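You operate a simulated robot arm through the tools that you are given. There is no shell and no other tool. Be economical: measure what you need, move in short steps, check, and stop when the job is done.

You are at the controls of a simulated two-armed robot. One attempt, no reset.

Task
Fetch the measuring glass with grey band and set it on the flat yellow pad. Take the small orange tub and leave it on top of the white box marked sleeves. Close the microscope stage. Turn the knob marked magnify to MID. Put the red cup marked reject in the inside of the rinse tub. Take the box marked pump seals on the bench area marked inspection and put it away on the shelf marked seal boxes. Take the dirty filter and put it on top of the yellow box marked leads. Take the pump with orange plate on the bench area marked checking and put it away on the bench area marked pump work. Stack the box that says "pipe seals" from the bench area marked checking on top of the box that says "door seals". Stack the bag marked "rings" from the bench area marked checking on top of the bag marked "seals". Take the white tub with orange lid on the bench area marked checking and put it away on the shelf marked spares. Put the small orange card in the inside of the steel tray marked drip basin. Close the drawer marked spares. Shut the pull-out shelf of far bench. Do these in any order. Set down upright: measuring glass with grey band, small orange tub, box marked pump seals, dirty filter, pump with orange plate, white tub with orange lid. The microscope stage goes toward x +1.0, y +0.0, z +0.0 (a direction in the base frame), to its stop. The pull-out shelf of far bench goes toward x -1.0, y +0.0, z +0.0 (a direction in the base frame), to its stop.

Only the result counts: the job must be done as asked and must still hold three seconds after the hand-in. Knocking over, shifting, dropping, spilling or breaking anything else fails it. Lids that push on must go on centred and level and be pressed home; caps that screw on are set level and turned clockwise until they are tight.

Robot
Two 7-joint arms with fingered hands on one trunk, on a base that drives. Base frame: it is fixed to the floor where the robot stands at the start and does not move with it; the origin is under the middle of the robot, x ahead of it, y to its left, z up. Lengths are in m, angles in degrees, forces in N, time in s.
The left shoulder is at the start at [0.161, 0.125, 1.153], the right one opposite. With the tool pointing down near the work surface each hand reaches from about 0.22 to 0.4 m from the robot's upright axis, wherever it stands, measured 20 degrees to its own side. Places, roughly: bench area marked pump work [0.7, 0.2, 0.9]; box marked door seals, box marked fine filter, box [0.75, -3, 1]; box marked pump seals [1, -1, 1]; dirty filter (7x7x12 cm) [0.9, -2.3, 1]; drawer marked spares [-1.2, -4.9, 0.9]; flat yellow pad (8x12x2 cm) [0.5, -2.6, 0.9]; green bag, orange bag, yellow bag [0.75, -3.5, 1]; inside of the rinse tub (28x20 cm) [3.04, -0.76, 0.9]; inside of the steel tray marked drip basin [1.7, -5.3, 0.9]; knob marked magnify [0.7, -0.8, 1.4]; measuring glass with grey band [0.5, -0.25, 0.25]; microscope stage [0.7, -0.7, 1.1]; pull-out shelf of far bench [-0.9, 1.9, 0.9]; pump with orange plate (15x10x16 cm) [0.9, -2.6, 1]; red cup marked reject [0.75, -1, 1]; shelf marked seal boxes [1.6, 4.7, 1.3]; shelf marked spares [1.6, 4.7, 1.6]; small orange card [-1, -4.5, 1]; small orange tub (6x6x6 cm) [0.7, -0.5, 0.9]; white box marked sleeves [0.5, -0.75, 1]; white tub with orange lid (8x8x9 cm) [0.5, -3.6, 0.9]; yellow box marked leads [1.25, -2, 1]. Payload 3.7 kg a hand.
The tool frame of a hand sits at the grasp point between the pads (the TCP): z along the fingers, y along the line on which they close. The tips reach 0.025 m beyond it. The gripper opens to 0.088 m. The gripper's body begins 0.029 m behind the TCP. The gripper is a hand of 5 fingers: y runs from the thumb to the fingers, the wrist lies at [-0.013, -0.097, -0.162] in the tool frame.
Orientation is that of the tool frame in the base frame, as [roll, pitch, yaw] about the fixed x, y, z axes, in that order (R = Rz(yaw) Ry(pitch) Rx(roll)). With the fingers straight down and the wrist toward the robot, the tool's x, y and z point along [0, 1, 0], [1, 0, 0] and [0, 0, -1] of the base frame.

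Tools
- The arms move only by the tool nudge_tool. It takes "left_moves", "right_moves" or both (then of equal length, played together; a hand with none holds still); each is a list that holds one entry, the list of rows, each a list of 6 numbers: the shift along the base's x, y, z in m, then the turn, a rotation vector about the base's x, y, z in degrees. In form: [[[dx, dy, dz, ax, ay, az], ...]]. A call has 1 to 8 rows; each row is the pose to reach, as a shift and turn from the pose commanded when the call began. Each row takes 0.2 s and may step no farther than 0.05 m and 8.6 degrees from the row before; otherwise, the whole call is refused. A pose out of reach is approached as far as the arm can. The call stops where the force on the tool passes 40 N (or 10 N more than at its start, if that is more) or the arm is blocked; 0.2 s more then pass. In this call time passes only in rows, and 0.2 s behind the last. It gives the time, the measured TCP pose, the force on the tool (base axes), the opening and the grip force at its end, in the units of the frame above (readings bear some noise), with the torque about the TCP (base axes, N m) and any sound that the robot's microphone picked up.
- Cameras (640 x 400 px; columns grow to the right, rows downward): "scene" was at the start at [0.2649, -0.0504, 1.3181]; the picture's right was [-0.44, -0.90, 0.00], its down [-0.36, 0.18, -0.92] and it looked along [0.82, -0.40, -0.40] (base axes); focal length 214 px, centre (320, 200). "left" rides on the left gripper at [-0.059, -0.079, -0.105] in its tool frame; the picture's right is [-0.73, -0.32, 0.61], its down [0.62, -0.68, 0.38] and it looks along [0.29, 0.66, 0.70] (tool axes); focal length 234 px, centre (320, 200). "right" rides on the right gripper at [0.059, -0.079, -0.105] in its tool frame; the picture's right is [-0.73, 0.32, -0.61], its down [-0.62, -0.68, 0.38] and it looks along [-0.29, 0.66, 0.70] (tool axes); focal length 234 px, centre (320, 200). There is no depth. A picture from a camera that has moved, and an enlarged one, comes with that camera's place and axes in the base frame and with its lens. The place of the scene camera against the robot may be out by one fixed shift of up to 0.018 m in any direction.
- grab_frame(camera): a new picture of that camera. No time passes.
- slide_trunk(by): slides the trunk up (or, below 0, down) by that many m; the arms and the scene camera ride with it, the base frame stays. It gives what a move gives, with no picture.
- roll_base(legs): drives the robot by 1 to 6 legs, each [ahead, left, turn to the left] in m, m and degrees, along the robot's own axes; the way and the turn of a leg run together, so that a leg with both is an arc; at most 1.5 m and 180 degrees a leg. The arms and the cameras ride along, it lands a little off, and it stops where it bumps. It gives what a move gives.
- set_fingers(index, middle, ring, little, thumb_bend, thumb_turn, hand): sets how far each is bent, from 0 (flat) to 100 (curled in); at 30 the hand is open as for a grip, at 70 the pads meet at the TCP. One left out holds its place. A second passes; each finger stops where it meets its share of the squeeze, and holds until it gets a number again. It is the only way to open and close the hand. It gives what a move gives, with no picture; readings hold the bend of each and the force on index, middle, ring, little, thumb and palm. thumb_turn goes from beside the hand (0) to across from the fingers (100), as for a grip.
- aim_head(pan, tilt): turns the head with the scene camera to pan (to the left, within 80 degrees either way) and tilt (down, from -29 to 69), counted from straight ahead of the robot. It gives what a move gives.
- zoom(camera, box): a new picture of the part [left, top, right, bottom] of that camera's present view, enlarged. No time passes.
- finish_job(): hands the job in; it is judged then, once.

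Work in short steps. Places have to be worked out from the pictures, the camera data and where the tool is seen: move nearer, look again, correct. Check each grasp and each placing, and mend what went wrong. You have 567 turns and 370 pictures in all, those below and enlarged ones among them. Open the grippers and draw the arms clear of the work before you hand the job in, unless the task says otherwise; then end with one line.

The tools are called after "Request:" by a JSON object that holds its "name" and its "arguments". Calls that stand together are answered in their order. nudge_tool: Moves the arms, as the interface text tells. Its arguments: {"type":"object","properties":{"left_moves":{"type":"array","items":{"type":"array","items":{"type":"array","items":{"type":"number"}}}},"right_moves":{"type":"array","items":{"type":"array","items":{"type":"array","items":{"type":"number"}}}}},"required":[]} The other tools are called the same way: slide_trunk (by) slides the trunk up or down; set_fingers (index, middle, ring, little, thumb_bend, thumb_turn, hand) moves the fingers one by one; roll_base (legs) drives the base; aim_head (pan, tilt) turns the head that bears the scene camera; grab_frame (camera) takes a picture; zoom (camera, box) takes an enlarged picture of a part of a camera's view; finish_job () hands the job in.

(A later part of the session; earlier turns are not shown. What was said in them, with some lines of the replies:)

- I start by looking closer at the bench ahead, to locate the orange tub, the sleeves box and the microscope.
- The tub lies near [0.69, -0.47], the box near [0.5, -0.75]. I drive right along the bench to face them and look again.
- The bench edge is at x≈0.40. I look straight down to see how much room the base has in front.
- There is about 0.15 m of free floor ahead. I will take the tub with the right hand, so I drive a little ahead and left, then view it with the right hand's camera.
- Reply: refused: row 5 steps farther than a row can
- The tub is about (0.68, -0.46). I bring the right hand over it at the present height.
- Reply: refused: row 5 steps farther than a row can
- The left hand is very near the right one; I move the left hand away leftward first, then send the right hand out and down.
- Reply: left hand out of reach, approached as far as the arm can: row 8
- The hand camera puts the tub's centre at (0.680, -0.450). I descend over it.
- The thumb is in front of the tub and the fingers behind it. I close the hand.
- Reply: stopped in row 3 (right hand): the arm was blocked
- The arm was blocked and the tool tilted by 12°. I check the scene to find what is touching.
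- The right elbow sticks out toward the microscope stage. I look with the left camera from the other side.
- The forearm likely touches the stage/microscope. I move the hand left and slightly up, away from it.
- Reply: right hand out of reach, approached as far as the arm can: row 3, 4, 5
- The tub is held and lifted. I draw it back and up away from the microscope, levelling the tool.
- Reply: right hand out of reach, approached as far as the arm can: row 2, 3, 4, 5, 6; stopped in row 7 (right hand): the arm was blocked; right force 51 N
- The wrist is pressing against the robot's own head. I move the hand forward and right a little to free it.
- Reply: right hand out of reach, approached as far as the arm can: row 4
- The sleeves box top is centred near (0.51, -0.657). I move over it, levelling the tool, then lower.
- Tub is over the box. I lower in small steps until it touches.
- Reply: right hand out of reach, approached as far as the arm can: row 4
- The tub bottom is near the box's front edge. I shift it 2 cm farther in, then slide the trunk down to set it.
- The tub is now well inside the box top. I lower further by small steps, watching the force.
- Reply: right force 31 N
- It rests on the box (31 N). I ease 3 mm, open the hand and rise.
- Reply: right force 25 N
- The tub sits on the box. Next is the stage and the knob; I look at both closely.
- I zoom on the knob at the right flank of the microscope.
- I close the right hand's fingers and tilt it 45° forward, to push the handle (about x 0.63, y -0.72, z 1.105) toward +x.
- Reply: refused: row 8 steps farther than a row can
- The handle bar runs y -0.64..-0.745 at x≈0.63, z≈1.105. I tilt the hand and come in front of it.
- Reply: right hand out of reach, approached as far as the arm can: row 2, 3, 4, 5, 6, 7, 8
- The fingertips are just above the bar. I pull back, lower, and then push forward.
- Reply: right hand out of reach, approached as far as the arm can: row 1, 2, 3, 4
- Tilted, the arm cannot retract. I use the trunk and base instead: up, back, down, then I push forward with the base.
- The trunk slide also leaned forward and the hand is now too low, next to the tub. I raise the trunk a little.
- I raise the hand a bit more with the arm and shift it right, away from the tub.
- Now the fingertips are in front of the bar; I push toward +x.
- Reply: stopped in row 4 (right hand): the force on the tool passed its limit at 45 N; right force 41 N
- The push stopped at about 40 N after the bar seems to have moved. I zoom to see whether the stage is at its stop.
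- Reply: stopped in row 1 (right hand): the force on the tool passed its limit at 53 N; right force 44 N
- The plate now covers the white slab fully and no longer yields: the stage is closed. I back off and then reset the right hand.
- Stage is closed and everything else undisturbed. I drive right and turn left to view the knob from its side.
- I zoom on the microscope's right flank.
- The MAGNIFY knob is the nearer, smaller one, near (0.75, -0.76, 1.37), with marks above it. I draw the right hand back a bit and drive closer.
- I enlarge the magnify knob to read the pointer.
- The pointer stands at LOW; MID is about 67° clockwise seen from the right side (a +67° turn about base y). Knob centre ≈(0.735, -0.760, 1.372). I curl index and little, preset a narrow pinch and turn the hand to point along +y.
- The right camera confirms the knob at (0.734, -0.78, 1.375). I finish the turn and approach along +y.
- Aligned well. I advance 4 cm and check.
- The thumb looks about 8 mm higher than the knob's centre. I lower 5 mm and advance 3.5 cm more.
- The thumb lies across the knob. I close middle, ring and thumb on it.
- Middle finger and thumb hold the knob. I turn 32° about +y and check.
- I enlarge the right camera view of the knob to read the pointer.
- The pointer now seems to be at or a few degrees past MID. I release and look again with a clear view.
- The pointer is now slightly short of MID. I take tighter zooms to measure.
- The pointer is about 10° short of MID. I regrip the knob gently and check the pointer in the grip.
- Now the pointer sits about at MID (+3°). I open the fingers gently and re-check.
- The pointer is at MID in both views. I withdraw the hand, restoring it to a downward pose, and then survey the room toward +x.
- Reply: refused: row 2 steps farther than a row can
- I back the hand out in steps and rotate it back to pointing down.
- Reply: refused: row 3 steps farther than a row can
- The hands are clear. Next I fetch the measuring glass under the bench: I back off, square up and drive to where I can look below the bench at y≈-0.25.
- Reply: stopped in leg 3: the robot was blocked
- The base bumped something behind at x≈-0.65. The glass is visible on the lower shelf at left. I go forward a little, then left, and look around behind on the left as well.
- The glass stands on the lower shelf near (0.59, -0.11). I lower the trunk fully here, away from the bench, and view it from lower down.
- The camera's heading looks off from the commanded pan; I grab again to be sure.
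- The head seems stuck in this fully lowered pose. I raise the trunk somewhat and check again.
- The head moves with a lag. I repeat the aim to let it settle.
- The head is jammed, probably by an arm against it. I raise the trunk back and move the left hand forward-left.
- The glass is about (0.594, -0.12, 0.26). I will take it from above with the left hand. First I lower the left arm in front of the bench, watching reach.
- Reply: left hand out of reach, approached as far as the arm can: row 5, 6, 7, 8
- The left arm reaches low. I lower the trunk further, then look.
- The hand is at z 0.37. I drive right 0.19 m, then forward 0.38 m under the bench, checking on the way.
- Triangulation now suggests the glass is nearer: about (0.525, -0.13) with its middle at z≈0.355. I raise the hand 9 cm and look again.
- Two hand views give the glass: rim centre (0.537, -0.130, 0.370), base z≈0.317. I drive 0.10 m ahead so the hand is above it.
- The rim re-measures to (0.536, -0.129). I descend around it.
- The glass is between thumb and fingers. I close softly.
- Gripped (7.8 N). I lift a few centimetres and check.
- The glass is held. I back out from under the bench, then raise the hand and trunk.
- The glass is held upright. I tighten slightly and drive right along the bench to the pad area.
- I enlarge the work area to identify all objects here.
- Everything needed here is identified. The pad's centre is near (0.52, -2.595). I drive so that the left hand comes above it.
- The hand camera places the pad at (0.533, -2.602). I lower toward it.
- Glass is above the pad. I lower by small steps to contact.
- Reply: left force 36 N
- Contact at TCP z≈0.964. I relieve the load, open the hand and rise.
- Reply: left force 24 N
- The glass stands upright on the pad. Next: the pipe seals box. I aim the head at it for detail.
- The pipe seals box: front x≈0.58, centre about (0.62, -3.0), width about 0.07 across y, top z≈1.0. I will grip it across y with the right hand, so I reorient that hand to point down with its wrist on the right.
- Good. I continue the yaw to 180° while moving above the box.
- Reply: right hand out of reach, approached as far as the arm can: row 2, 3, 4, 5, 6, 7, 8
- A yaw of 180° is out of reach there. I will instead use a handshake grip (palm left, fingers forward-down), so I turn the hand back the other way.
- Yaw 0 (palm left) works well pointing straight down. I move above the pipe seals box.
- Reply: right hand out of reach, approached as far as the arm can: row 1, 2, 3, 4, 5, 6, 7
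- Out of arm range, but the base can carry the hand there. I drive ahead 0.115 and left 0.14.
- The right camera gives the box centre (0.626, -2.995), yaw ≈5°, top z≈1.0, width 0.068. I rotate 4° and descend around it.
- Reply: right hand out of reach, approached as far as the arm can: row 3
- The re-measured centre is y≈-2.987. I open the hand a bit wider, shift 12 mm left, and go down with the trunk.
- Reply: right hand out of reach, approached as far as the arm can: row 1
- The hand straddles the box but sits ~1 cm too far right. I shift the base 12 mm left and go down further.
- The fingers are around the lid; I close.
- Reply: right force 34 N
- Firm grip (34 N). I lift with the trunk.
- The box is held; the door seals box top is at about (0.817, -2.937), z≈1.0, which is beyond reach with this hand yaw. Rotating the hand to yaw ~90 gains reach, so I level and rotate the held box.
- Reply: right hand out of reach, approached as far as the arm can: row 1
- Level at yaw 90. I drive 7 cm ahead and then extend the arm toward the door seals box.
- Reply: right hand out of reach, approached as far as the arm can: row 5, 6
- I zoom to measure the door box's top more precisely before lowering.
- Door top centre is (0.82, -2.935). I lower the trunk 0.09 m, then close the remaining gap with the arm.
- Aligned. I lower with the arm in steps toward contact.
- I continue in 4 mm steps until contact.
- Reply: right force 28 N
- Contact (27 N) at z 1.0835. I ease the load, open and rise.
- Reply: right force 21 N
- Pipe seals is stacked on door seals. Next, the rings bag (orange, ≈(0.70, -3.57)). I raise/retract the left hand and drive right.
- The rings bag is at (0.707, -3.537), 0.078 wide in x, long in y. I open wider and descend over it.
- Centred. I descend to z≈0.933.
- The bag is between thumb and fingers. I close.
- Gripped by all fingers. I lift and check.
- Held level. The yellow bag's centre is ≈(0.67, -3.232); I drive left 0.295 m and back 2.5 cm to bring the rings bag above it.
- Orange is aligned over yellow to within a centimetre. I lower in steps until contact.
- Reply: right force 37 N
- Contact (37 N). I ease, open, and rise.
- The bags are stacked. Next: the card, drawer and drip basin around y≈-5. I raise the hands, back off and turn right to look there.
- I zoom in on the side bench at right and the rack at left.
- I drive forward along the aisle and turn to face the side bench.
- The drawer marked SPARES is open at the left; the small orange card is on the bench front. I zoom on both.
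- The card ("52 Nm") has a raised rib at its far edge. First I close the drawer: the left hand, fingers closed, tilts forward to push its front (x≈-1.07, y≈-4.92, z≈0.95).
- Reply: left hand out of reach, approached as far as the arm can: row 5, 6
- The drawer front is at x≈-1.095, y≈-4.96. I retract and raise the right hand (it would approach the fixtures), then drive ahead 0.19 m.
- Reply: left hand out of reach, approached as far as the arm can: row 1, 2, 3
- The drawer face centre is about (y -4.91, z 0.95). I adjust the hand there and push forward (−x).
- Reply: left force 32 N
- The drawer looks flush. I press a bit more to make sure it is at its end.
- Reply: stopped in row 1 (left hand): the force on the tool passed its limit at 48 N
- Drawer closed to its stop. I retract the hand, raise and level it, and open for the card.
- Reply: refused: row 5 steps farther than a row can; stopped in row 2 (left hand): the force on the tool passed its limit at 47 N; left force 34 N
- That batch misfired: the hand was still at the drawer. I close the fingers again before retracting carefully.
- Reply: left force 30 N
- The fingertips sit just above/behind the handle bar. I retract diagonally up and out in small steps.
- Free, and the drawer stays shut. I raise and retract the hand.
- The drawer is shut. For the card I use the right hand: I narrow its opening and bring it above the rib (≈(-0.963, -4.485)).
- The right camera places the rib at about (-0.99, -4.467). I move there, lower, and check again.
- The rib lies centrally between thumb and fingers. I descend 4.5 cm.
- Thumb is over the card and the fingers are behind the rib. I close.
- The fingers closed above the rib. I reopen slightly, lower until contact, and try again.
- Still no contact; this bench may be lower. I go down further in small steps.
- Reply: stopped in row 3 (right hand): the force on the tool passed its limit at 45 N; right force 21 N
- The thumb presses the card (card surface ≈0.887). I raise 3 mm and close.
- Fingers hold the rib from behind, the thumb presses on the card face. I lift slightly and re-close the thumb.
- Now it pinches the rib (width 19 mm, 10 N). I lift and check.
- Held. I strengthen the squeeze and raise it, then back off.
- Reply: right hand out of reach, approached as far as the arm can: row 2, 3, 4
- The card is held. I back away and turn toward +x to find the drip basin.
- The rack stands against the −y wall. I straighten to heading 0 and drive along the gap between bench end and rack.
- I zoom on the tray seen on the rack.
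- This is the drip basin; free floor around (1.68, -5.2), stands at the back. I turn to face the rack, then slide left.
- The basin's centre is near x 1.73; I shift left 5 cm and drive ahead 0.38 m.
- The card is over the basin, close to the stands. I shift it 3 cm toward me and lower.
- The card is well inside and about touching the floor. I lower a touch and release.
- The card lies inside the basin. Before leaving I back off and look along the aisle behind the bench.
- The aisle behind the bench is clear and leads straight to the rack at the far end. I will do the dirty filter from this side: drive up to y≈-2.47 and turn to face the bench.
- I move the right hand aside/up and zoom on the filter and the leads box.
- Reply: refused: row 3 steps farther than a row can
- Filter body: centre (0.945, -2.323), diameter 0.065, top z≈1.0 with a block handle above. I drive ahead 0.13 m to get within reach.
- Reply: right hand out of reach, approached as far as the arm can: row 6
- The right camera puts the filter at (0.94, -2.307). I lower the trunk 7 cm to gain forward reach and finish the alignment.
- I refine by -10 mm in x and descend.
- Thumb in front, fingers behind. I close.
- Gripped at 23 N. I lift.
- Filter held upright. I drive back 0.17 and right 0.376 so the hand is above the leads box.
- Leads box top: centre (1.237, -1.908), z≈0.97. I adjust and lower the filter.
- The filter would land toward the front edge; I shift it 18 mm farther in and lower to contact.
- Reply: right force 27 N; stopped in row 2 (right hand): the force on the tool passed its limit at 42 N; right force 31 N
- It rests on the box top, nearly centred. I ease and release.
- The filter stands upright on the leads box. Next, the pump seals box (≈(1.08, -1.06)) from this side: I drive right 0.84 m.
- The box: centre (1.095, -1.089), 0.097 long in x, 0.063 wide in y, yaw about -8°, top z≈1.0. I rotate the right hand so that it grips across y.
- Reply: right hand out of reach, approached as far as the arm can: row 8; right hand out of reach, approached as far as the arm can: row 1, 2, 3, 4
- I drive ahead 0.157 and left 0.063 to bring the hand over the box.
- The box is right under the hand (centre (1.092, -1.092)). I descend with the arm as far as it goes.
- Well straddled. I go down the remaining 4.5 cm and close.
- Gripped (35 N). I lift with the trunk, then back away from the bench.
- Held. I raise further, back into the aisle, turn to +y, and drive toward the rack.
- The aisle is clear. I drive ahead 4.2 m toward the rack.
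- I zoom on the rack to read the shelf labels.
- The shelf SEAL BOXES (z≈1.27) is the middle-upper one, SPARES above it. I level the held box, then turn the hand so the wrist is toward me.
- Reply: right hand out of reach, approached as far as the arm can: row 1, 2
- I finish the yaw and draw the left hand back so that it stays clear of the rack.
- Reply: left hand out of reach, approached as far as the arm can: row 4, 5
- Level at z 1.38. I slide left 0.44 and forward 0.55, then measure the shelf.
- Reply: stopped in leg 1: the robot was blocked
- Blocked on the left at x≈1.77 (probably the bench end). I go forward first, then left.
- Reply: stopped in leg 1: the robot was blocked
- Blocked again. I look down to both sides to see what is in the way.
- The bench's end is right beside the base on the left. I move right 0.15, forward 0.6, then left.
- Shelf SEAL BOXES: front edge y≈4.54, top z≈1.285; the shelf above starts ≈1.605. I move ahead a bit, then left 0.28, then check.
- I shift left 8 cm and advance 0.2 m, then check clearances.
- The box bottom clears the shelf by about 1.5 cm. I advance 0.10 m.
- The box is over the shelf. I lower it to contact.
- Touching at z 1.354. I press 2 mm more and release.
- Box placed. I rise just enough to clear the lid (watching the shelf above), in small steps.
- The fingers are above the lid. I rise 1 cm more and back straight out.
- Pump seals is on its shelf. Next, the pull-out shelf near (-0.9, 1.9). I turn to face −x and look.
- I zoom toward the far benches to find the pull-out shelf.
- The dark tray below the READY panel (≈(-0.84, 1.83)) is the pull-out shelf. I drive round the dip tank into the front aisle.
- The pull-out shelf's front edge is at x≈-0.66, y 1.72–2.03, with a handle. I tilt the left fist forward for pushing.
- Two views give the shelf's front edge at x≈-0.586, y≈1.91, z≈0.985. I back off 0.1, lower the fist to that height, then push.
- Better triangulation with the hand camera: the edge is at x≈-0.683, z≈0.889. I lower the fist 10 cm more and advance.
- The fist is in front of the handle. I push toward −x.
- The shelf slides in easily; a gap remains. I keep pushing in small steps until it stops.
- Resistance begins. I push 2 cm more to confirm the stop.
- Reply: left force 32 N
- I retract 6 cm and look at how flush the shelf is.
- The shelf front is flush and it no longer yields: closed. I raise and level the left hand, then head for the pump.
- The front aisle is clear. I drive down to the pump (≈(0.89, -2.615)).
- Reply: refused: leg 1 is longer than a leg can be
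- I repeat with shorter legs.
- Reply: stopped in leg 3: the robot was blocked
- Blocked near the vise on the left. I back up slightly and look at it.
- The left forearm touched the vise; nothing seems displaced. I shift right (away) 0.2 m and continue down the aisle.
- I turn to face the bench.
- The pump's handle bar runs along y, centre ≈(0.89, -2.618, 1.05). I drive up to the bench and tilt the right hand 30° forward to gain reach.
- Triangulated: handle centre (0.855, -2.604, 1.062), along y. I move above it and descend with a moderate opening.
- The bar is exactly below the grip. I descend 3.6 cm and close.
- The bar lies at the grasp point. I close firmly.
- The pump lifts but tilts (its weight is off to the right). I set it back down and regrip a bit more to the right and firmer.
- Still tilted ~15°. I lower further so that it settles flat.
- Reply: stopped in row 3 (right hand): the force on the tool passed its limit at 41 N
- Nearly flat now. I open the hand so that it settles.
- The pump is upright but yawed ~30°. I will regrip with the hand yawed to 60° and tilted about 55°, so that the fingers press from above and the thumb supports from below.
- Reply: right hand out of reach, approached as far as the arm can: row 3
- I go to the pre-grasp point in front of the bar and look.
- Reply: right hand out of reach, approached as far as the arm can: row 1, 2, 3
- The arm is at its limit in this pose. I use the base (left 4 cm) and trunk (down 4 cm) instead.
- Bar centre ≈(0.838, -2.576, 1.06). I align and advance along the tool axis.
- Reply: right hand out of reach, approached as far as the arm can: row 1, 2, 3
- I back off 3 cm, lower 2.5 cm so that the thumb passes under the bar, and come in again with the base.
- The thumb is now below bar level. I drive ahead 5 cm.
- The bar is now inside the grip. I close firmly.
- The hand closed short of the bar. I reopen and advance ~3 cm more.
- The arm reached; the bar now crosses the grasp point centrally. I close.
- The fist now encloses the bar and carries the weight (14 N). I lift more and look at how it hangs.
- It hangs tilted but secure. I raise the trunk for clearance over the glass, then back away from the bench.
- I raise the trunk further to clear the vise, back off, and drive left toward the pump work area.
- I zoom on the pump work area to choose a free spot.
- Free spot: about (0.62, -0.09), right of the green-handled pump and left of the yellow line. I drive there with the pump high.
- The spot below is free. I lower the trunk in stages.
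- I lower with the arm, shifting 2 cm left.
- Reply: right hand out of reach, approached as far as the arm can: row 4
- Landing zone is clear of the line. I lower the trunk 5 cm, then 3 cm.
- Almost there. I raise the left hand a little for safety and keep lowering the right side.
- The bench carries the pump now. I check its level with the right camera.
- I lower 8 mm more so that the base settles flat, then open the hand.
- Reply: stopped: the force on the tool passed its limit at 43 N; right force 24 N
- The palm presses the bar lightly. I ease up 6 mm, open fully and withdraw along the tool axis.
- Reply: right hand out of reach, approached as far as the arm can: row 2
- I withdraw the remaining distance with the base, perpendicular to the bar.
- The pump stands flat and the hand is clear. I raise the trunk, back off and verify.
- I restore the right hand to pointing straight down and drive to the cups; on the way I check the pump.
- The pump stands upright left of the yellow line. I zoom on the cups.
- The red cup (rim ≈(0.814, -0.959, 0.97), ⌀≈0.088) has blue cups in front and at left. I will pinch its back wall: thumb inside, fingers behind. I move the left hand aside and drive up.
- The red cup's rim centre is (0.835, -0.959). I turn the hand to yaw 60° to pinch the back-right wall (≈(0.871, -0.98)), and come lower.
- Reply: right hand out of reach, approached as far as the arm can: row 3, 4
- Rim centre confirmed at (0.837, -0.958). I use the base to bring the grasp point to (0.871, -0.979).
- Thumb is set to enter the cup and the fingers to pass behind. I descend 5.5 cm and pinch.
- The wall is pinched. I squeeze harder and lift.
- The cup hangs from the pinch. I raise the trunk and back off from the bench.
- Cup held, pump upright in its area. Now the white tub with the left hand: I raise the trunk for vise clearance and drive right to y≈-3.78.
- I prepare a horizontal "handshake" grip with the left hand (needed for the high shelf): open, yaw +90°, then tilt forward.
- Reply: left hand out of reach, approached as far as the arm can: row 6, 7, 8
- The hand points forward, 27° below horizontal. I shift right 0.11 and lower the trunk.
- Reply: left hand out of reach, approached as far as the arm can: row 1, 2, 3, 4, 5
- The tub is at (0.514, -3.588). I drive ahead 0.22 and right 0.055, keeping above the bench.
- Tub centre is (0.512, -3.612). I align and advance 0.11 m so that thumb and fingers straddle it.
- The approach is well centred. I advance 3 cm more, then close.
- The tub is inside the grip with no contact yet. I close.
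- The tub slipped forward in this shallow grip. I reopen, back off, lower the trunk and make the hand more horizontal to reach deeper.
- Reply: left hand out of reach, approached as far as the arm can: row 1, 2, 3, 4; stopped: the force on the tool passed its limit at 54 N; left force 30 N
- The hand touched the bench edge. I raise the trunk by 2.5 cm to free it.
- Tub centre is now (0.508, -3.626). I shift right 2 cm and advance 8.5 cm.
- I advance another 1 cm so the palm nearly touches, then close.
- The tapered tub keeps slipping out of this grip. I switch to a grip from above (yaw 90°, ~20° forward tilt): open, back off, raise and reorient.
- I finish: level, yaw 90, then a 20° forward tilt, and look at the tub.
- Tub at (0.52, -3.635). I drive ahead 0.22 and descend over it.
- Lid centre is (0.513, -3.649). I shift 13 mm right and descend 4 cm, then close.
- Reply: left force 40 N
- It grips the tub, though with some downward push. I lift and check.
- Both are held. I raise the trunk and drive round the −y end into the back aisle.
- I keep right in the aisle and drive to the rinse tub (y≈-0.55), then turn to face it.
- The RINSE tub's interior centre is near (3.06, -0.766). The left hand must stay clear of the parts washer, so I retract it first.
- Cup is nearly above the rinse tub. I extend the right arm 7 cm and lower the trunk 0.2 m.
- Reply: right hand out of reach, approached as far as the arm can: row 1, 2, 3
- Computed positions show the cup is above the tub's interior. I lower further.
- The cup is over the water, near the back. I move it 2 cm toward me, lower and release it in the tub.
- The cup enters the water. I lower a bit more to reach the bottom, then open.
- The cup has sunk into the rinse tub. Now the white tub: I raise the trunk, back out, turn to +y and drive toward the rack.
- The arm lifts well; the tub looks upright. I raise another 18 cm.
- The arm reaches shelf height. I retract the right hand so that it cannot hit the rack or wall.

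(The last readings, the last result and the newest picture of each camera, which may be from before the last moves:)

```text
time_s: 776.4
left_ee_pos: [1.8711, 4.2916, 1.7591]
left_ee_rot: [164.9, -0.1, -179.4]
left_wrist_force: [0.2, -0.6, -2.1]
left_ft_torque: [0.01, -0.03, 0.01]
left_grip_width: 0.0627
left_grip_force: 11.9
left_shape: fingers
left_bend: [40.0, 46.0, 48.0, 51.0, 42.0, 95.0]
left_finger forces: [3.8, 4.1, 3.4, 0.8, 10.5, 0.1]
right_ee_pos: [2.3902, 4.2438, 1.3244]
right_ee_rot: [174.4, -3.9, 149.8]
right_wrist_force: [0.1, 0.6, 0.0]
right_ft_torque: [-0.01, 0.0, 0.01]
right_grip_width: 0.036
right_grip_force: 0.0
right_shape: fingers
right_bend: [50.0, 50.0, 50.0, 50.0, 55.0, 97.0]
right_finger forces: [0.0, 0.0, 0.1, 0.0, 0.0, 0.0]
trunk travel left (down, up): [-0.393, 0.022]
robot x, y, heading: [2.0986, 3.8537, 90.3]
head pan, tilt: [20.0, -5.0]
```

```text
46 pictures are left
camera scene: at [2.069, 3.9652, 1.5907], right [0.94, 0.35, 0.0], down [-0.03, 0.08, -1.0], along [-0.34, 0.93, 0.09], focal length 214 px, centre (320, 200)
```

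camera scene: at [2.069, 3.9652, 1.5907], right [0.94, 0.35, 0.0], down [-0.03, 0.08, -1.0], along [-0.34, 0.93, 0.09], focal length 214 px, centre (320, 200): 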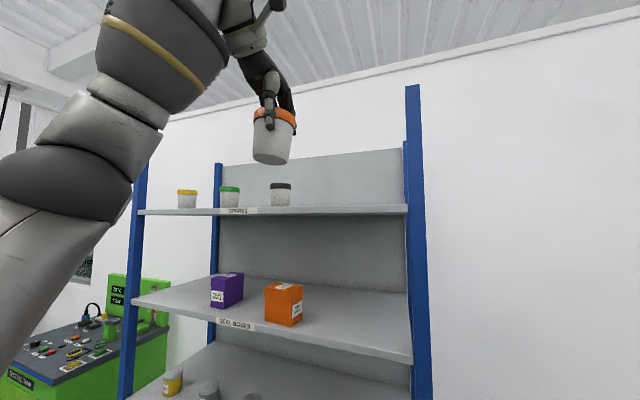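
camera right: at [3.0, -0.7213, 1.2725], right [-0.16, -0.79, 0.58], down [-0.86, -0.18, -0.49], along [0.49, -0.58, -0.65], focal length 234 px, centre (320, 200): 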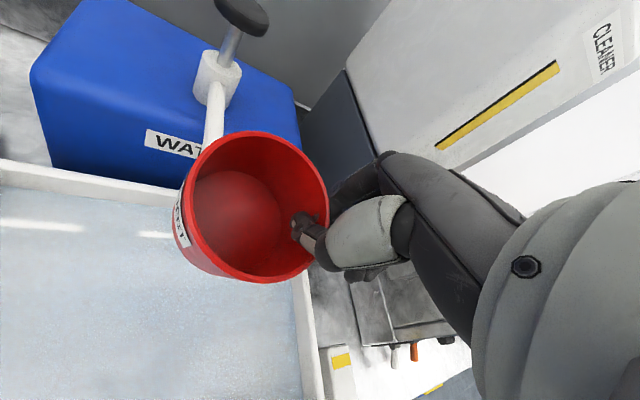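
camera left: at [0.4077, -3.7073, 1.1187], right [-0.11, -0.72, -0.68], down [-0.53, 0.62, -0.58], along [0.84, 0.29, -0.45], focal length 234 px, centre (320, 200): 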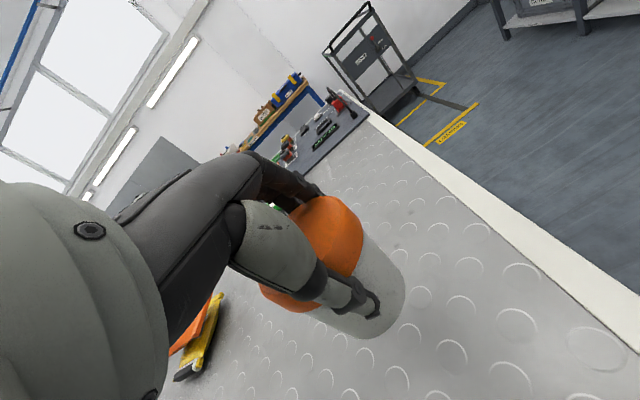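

Shelf top ≈1.62; the tub's bottom is at ≈1.69. I advance 0.275 m so that the tub is over the shelf.

Request:
{"name": "roll_base", "arguments": {"legs": [[0.18, 0, 0]]}}

Request:
{"name": "grab_frame", "arguments": {"camera": "scene"}}

```text
time_s: 778.0
left_ee_pos: [1.8728, 4.4713, 1.7603]
left_ee_rot: [164.8, -0.1, -179.7]
left_wrist_force: [0.3, 0.2, -2.4]
left_ft_torque: [0.01, -0.02, -0.01]
left_grip_width: 0.0627
left_grip_force: 11.4
left_shape: fingers
left_bend: [40.0, 46.0, 48.0, 51.0, 42.0, 95.0]
left_finger forces: [3.8, 4.2, 3.3, 0.8, 10.5, 0.0]
right_ee_pos: [2.392, 4.4226, 1.3252]
right_ee_rot: [174.4, -4.0, 149.7]
right_wrist_force: [-0.8, -0.4, 0.1]
right_ft_torque: [-0.03, -0.01, 0.02]
right_grip_width: 0.0359
right_grip_force: 0.0
right_shape: fingers
right_bend: [50.0, 50.0, 50.0, 50.0, 55.0, 97.0]
right_finger forces: [0.0, 0.0, 0.0, 0.0, 0.1, 0.0]
trunk travel left (down, up): [-0.393, 0.022]
robot x, y, heading: [2.0939, 4.034, 90.0]
head pan, tilt: [20.0, -5.0]
```

```text
45 pictures are left
camera scene: at [2.0689, 4.1447, 1.5907], right [0.94, 0.34, 0.0], down [-0.03, 0.08, -1.0], along [-0.34, 0.94, 0.09], focal length 214 px, centre (320, 200)
```

scene: 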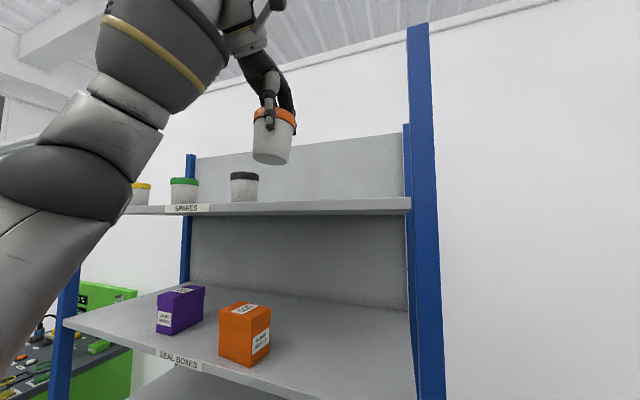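

Clearances look good. I advance 0.11 m more.

Request:
{"name": "roll_base", "arguments": {"legs": [[0.115, 0, 0]]}}

Request:
{"name": "nudge_tool", "arguments": {"left_moves": [[[0, 0, -0.02, 0, 0, 0], [0, 0, -0.04, 0, 0, 0], [0, 0, -0.05, 0, 0, 0]]]}}

Request:
{"name": "grab_frame", "arguments": {"camera": "scene"}}

```text
time_s: 779.2
left_ee_pos: [1.8724, 4.5852, 1.7597]
left_ee_rot: [164.6, -0.2, -179.6]
left_wrist_force: [-0.7, 0.9, -0.9]
left_ft_torque: [0.01, 0.01, 0.02]
left_grip_width: 0.0629
left_grip_force: 10.9
left_shape: fingers
left_bend: [40.0, 46.0, 48.0, 51.0, 42.0, 95.0]
left_finger forces: [3.7, 4.2, 3.4, 0.7, 10.5, 0.0]
right_ee_pos: [2.3914, 4.5358, 1.3258]
right_ee_rot: [174.3, -3.9, 149.7]
right_wrist_force: [-0.3, 0.6, -0.3]
right_ft_torque: [-0.01, 0.03, 0.01]
right_grip_width: 0.0359
right_grip_force: 0.1
right_shape: fingers
right_bend: [50.0, 50.0, 50.0, 50.0, 55.0, 97.0]
right_finger forces: [0.0, 0.0, 0.0, 0.0, 0.1, 0.0]
trunk travel left (down, up): [-0.393, 0.022]
robot x, y, heading: [2.0937, 4.1493, 90.0]
head pan, tilt: [20.0, -5.0]
```

```text
time_s: 780.0
left_ee_pos: [1.8736, 4.5859, 1.7093]
left_ee_rot: [164.8, -0.2, -179.7]
left_wrist_force: [-0.7, -0.1, -2.4]
left_ft_torque: [0.0, -0.01, 0.01]
left_grip_width: 0.0628
left_grip_force: 10.8
left_shape: fingers
left_bend: [40.0, 46.0, 48.0, 51.0, 42.0, 95.0]
left_finger forces: [3.7, 4.1, 3.4, 0.8, 10.5, 0.1]
right_ee_pos: [2.3913, 4.5364, 1.3254]
right_ee_rot: [174.3, -4.0, 149.6]
right_wrist_force: [-0.1, 0.3, -0.6]
right_ft_torque: [-0.01, -0.01, 0.03]
right_grip_width: 0.0358
right_grip_force: 0.1
right_shape: fingers
right_bend: [50.0, 50.0, 50.0, 50.0, 55.0, 97.0]
right_finger forces: [0.0, 0.1, 0.0, 0.0, 0.0, 0.0]
trunk travel left (down, up): [-0.393, 0.022]
robot x, y, heading: [2.0933, 4.1462, 90.1]
head pan, tilt: [20.0, -5.0]
```

```text
44 pictures are left
camera scene: at [2.0687, 4.2589, 1.5907], right [0.94, 0.34, 0.0], down [-0.03, 0.08, -1.0], along [-0.34, 0.94, 0.09], focal length 214 px, centre (320, 200)
```

scene: 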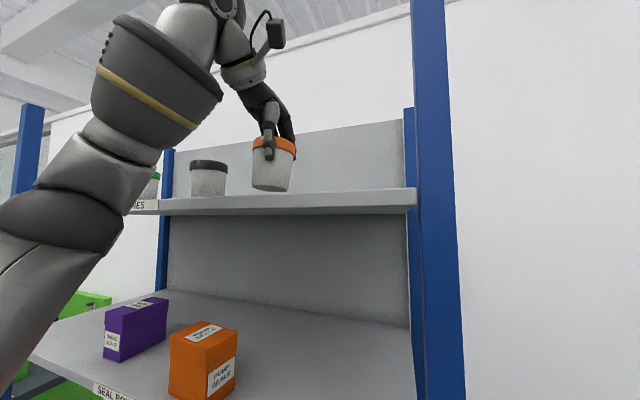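

Almost on the shelf. I lower in small steps to contact.

Request:
{"name": "nudge_tool", "arguments": {"left_moves": [[[0, 0, -0.006, 0, 0, 0], [0, 0, -0.012, 0, 0, 0], [0, 0, -0.018, 0, 0, 0]]]}}

Request:
{"name": "nudge_tool", "arguments": {"left_moves": [[[0, 0, -0.004, 0, 0, 0], [0, 0, -0.008, 0, 0, 0]]]}}

Request:
{"name": "zoom", "arguments": {"camera": "scene", "box": [180, 80, 340, 230]}}

```text
time_s: 780.8
left_ee_pos: [1.8737, 4.5829, 1.6931]
left_ee_rot: [164.4, 0.0, -179.7]
left_wrist_force: [-1.1, -2.6, 13.5]
left_ft_torque: [0.09, 0.04, 0.03]
left_grip_width: 0.0633
left_grip_force: 12.8
left_shape: fingers
left_bend: [39.0, 46.0, 47.0, 51.0, 43.0, 95.0]
left_finger forces: [5.4, 3.2, 3.3, 1.5, 11.9, 0.1]
right_ee_pos: [2.392, 4.535, 1.3254]
right_ee_rot: [174.4, -4.1, 149.8]
right_wrist_force: [0.3, -0.5, 0.5]
right_ft_torque: [0.0, 0.02, 0.0]
right_grip_width: 0.0358
right_grip_force: 0.1
right_shape: fingers
right_bend: [50.0, 50.0, 50.0, 50.0, 55.0, 97.0]
right_finger forces: [0.0, 0.1, 0.0, 0.0, 0.0, 0.0]
trunk travel left (down, up): [-0.393, 0.022]
robot x, y, heading: [2.0925, 4.1468, 89.7]
head pan, tilt: [20.0, -5.0]
```

```text
time_s: 781.4
left_ee_pos: [1.8745, 4.5847, 1.6868]
left_ee_rot: [164.4, -0.1, -179.6]
left_wrist_force: [0.7, 2.4, 28.2]
left_ft_torque: [0.25, 0.18, 0.0]
left_grip_width: 0.0639
left_grip_force: 18.1
left_shape: fingers
left_bend: [37.0, 46.0, 46.0, 51.0, 45.0, 95.0]
left_finger forces: [8.8, 4.0, 6.0, 4.7, 11.9, 0.0]
right_ee_pos: [2.3935, 4.5349, 1.3255]
right_ee_rot: [174.3, -4.0, 149.8]
right_wrist_force: [-0.5, -0.2, 0.5]
right_ft_torque: [0.02, 0.01, 0.02]
right_grip_width: 0.036
right_grip_force: 0.1
right_shape: fingers
right_bend: [50.0, 50.0, 50.0, 50.0, 55.0, 97.0]
right_finger forces: [0.1, 0.0, 0.1, 0.0, 0.1, 0.0]
trunk travel left (down, up): [-0.393, 0.022]
robot x, y, heading: [2.0941, 4.1486, 90.2]
head pan, tilt: [20.0, -5.0]
```

```text
2.67 times, centred on (260, 155) of scene
camera zoom: at [2.07, 4.2574, 1.591], right [0.94, 0.34, 0.0], down [-0.03, 0.08, -1.0], along [-0.34, 0.94, 0.09], focal length 572 px, centre (480, 320)
```

zoom: 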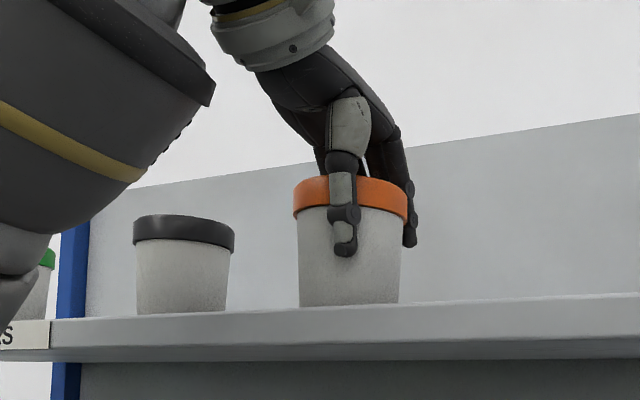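

The tub stands upright on the shelf. I ease and open.

Request:
{"name": "nudge_tool", "arguments": {"left_moves": [[[0, 0, 0.007, 0, 0, 0]]]}}

Request:
{"name": "set_fingers", "arguments": {"hand": "left", "index": 20, "middle": 20, "ring": 20, "little": 20, "thumb_bend": 20}}

Request:
{"name": "nudge_tool", "arguments": {"left_moves": [[[0, 0.0, 0.02, 0, 0, 0], [0, 0.0, 0.04, 0, 0, 0], [0, 0, 0.06, 0, 0, 0], [0, 0, 0.08, 0, 0, 0]]]}}

Request:
{"name": "zoom", "arguments": {"camera": "scene", "box": [180, 80, 340, 230]}}

```text
time_s: 781.8
left_ee_pos: [1.8739, 4.5867, 1.6877]
left_ee_rot: [165.3, -0.4, -179.7]
left_wrist_force: [-0.6, -0.2, -1.0]
left_ft_torque: [0.0, -0.03, -0.03]
left_grip_width: 0.0636
left_grip_force: 16.2
left_shape: fingers
left_bend: [39.0, 48.0, 47.0, 51.0, 44.0, 95.0]
left_finger forces: [5.8, 4.2, 4.8, 2.7, 14.3, 0.1]
right_ee_pos: [2.3918, 4.5367, 1.3248]
right_ee_rot: [174.3, -4.0, 149.7]
right_wrist_force: [-0.5, 0.0, 0.3]
right_ft_torque: [0.04, -0.01, 0.04]
right_grip_width: 0.0359
right_grip_force: 0.0
right_shape: fingers
right_bend: [50.0, 50.0, 50.0, 50.0, 55.0, 97.0]
right_finger forces: [0.0, 0.0, 0.0, 0.0, 0.0, 0.1]
trunk travel left (down, up): [-0.393, 0.022]
robot x, y, heading: [2.0935, 4.1469, 90.2]
head pan, tilt: [20.0, -5.0]
```

```text
time_s: 782.8
left_ee_pos: [1.874, 4.5857, 1.691]
left_ee_rot: [164.8, -0.2, -179.7]
left_wrist_force: [-0.1, 0.1, 0.6]
left_ft_torque: [0.0, 0.0, 0.0]
left_grip_width: 0.1033
left_grip_force: 0.1
left_shape: fingers
left_bend: [20.0, 20.0, 20.0, 20.0, 20.0, 97.0]
left_finger forces: [0.0, 0.1, 0.1, 0.0, 0.0, 0.1]
right_ee_pos: [2.3916, 4.5375, 1.3252]
right_ee_rot: [174.3, -3.9, 149.7]
right_wrist_force: [0.1, 0.0, 0.7]
right_ft_torque: [0.01, -0.01, -0.01]
right_grip_width: 0.0357
right_grip_force: 0.2
right_shape: fingers
right_bend: [50.0, 50.0, 50.0, 50.0, 55.0, 97.0]
right_finger forces: [0.0, 0.0, 0.0, 0.0, 0.0, 0.0]
trunk travel left (down, up): [-0.393, 0.022]
robot x, y, heading: [2.092, 4.1461, 90.0]
head pan, tilt: [20.0, -5.0]
```

```text
time_s: 783.8
left_ee_pos: [1.8747, 4.5851, 1.7721]
left_ee_rot: [164.7, -0.3, -179.7]
left_wrist_force: [0.8, -0.2, -0.4]
left_ft_torque: [-0.02, 0.03, 0.01]
left_grip_width: 0.1034
left_grip_force: 0.0
left_shape: fingers
left_bend: [20.0, 20.0, 20.0, 20.0, 20.0, 97.0]
left_finger forces: [0.0, 0.1, 0.1, 0.1, 0.0, 0.0]
right_ee_pos: [2.3911, 4.5366, 1.3268]
right_ee_rot: [174.2, -4.1, 149.6]
right_wrist_force: [0.0, 0.6, 0.2]
right_ft_torque: [0.02, -0.01, 0.01]
right_grip_width: 0.0358
right_grip_force: 0.1
right_shape: fingers
right_bend: [50.0, 50.0, 50.0, 50.0, 55.0, 97.0]
right_finger forces: [0.0, 0.1, 0.0, 0.0, 0.1, 0.0]
trunk travel left (down, up): [-0.393, 0.022]
robot x, y, heading: [2.0932, 4.1476, 90.2]
head pan, tilt: [20.0, -5.0]
```

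```text
2.67 times, centred on (260, 155) of scene
camera zoom: at [2.0697, 4.2585, 1.5907], right [0.94, 0.34, 0.0], down [-0.03, 0.08, -1.0], along [-0.34, 0.94, 0.09], focal length 572 px, centre (480, 320)
```

zoom: 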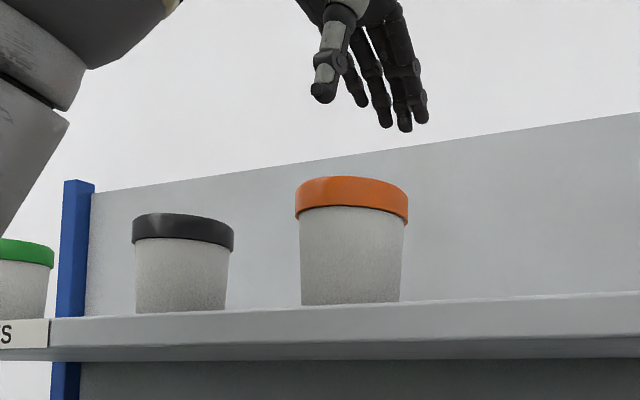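

The tub stands on the SPARES shelf. I rise, back out, and take a last look toward the far bench to verify the pull-out shelf.

Request:
{"name": "nudge_tool", "arguments": {"left_moves": [[[0, 0, 0.02, 0, 0, 0], [0, 0, 0.04, 0, 0, 0]]]}}

Request:
{"name": "roll_base", "arguments": {"legs": [[-0.4, 0, 0]]}}

Request:
{"name": "nudge_tool", "arguments": {"left_moves": [[[0, -0.02, -0.045, 0, 0, 0], [0, -0.04, -0.09, 0, 0, 0], [0, -0.06, -0.135, 0, 0, 0], [0, -0.08, -0.18, 0, 0, 0], [0, -0.1, -0.225, 0, 0, 0], [0, -0.1, -0.27, 0, 0, 0], [0, -0.1, -0.31, 0, 0, 0]]]}}

Request:
{"name": "roll_base", "arguments": {"legs": [[0, 0, 90]]}}

Request:
{"name": "aim_head", "arguments": {"pan": 20, "tilt": 10}}

Request:
{"name": "grab_frame", "arguments": {"camera": "scene"}}

```text
time_s: 784.4
left_ee_pos: [1.8746, 4.585, 1.8122]
left_ee_rot: [164.8, -0.3, -179.7]
left_wrist_force: [-0.5, -0.6, 0.4]
left_ft_torque: [-0.01, 0.01, -0.02]
left_grip_width: 0.1032
left_grip_force: 0.1
left_shape: fingers
left_bend: [20.0, 20.0, 20.0, 20.0, 20.0, 97.0]
left_finger forces: [0.0, 0.0, 0.0, 0.0, 0.0, 0.0]
right_ee_pos: [2.3918, 4.5357, 1.3259]
right_ee_rot: [174.4, -4.1, 149.8]
right_wrist_force: [-0.1, -0.1, -0.2]
right_ft_torque: [0.0, 0.03, -0.01]
right_grip_width: 0.0362
right_grip_force: 0.1
right_shape: fingers
right_bend: [50.0, 50.0, 50.0, 50.0, 55.0, 97.0]
right_finger forces: [0.0, 0.0, 0.1, 0.0, 0.0, 0.0]
trunk travel left (down, up): [-0.393, 0.022]
robot x, y, heading: [2.0978, 4.1473, 90.0]
head pan, tilt: [20.0, -5.0]
```

```text
time_s: 786.9
left_ee_pos: [1.8755, 4.1853, 1.8117]
left_ee_rot: [164.8, -0.2, -179.8]
left_wrist_force: [0.5, -0.6, 0.4]
left_ft_torque: [0.03, -0.02, 0.02]
left_grip_width: 0.1034
left_grip_force: 0.1
left_shape: fingers
left_bend: [20.0, 20.0, 20.0, 20.0, 20.0, 97.0]
left_finger forces: [0.0, 0.0, 0.1, 0.0, 0.0, 0.0]
right_ee_pos: [2.3927, 4.1351, 1.3249]
right_ee_rot: [174.5, -4.0, 149.6]
right_wrist_force: [0.7, 0.8, -0.6]
right_ft_torque: [-0.01, 0.0, -0.02]
right_grip_width: 0.0357
right_grip_force: 0.1
right_shape: fingers
right_bend: [50.0, 50.0, 50.0, 50.0, 55.0, 97.0]
right_finger forces: [0.0, 0.0, 0.0, 0.0, 0.0, 0.0]
trunk travel left (down, up): [-0.393, 0.022]
robot x, y, heading: [2.095, 3.7431, 90.0]
head pan, tilt: [20.0, -5.0]
```

```text
time_s: 788.5
left_ee_pos: [1.8716, 4.0847, 1.5003]
left_ee_rot: [164.8, -0.2, -179.7]
left_wrist_force: [-0.1, -0.4, 0.3]
left_ft_torque: [0.03, -0.02, 0.01]
left_grip_width: 0.1031
left_grip_force: 0.2
left_shape: fingers
left_bend: [20.0, 20.0, 20.0, 20.0, 20.0, 97.0]
left_finger forces: [0.0, 0.0, 0.1, 0.0, 0.1, 0.1]
right_ee_pos: [2.3929, 4.1351, 1.3248]
right_ee_rot: [174.3, -4.0, 149.6]
right_wrist_force: [-0.2, -0.8, -0.8]
right_ft_torque: [0.04, -0.03, -0.01]
right_grip_width: 0.0358
right_grip_force: 0.0
right_shape: fingers
right_bend: [50.0, 50.0, 50.0, 50.0, 55.0, 97.0]
right_finger forces: [0.0, 0.0, 0.0, 0.0, 0.0, 0.0]
trunk travel left (down, up): [-0.393, 0.022]
robot x, y, heading: [2.093, 3.7453, 90.3]
head pan, tilt: [20.0, -5.0]
```

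```text
time_s: 792.7
left_ee_pos: [1.7574, 3.524, 1.5003]
left_ee_rot: [164.8, -0.2, -89.9]
left_wrist_force: [-0.6, 0.0, 0.0]
left_ft_torque: [0.03, 0.03, 0.0]
left_grip_width: 0.1033
left_grip_force: 0.0
left_shape: fingers
left_bend: [20.0, 20.0, 20.0, 20.0, 20.0, 97.0]
left_finger forces: [0.0, 0.1, 0.0, 0.1, 0.0, 0.0]
right_ee_pos: [1.707, 4.0438, 1.3251]
right_ee_rot: [174.4, -4.0, -120.5]
right_wrist_force: [1.0, -0.2, 0.3]
right_ft_torque: [0.01, -0.01, 0.0]
right_grip_width: 0.0358
right_grip_force: 0.1
right_shape: fingers
right_bend: [50.0, 50.0, 50.0, 50.0, 55.0, 97.0]
right_finger forces: [0.0, 0.1, 0.1, 0.0, 0.1, 0.1]
trunk travel left (down, up): [-0.393, 0.022]
robot x, y, heading: [2.0976, 3.7447, 180.0]
head pan, tilt: [20.0, -5.0]
```

```text
time_s: 793.5
left_ee_pos: [1.7569, 3.5244, 1.5]
left_ee_rot: [164.9, -0.2, -89.9]
left_wrist_force: [0.3, -0.2, 0.0]
left_ft_torque: [0.02, -0.01, 0.0]
left_grip_width: 0.1034
left_grip_force: 0.0
left_shape: fingers
left_bend: [20.0, 20.0, 20.0, 20.0, 20.0, 97.0]
left_finger forces: [0.1, 0.0, 0.1, 0.0, 0.1, 0.1]
right_ee_pos: [1.7076, 4.0449, 1.3243]
right_ee_rot: [174.3, -4.0, -120.5]
right_wrist_force: [0.9, 0.2, 0.1]
right_ft_torque: [0.0, 0.0, 0.0]
right_grip_width: 0.0357
right_grip_force: 0.0
right_shape: fingers
right_bend: [50.0, 50.0, 50.0, 50.0, 55.0, 97.0]
right_finger forces: [0.1, 0.0, 0.0, 0.0, 0.0, 0.0]
trunk travel left (down, up): [-0.393, 0.022]
robot x, y, heading: [2.0973, 3.746, 180.0]
head pan, tilt: [20.0, 10.0]
```

```text
41 pictures are left
camera scene: at [1.9724, 3.7052, 1.567], right [-0.34, 0.94, 0.0], down [0.16, 0.06, -0.98], along [-0.93, -0.33, -0.17], focal length 214 px, centre (320, 200)
```

scene: 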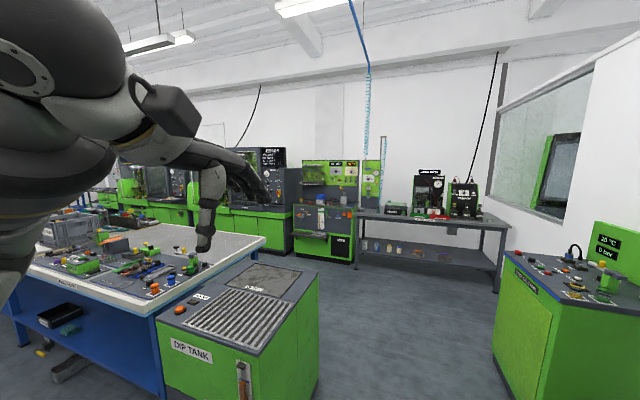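

I zoom on the far bench.

Request:
{"name": "zoom", "arguments": {"camera": "scene", "box": [225, 165, 315, 235]}}

```text
5.71 times, centred on (270, 200) of scene
camera zoom: at [1.9724, 3.7052, 1.567], right [-0.34, 0.94, 0.0], down [0.16, 0.06, -0.98], along [-0.93, -0.33, -0.17], focal length 1226 px, centre (606, 200)
```

zoom: 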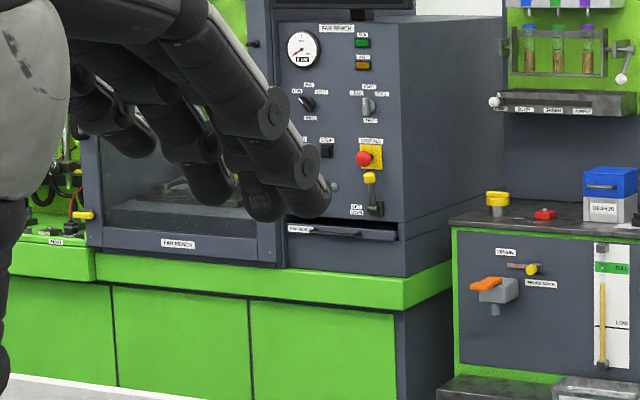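

The pull-out shelf is flush. I open the right hand too; both arms are clear of the work.

Request:
{"name": "set_fingers", "arguments": {"hand": "right", "index": 30, "middle": 30, "ring": 30, "little": 30, "thumb_bend": 30}}

Request:
{"name": "finish_job", "arguments": {}}

```text
time_s: 794.5
left_ee_pos: [1.7567, 3.5263, 1.5008]
left_ee_rot: [164.9, -0.1, -89.9]
left_wrist_force: [0.8, -0.2, -1.0]
left_ft_torque: [0.02, -0.03, -0.02]
left_grip_width: 0.1037
left_grip_force: 0.1
left_shape: fingers
left_bend: [20.0, 20.0, 20.0, 20.0, 20.0, 97.0]
left_finger forces: [0.1, 0.1, 0.0, 0.0, 0.1, 0.0]
right_ee_pos: [1.7064, 4.0429, 1.3243]
right_ee_rot: [174.4, -3.9, -120.5]
right_wrist_force: [-0.9, 0.2, 0.2]
right_ft_torque: [0.02, 0.03, -0.02]
right_grip_width: 0.0844
right_grip_force: 0.0
right_shape: fingers
right_bend: [30.0, 30.0, 30.0, 30.0, 30.0, 97.0]
right_finger forces: [0.0, 0.0, 0.0, 0.0, 0.0, 0.0]
trunk travel left (down, up): [-0.393, 0.022]
robot x, y, heading: [2.0957, 3.745, 179.6]
head pan, tilt: [20.0, 10.0]
```

```text
The job is handed in.
```

I did all fourteen tasks and handed the job in; two risks: the left forearm bumped the vise (it looked undisturbed afterwards), and I set the knob to MID by eye, to within a few degrees.
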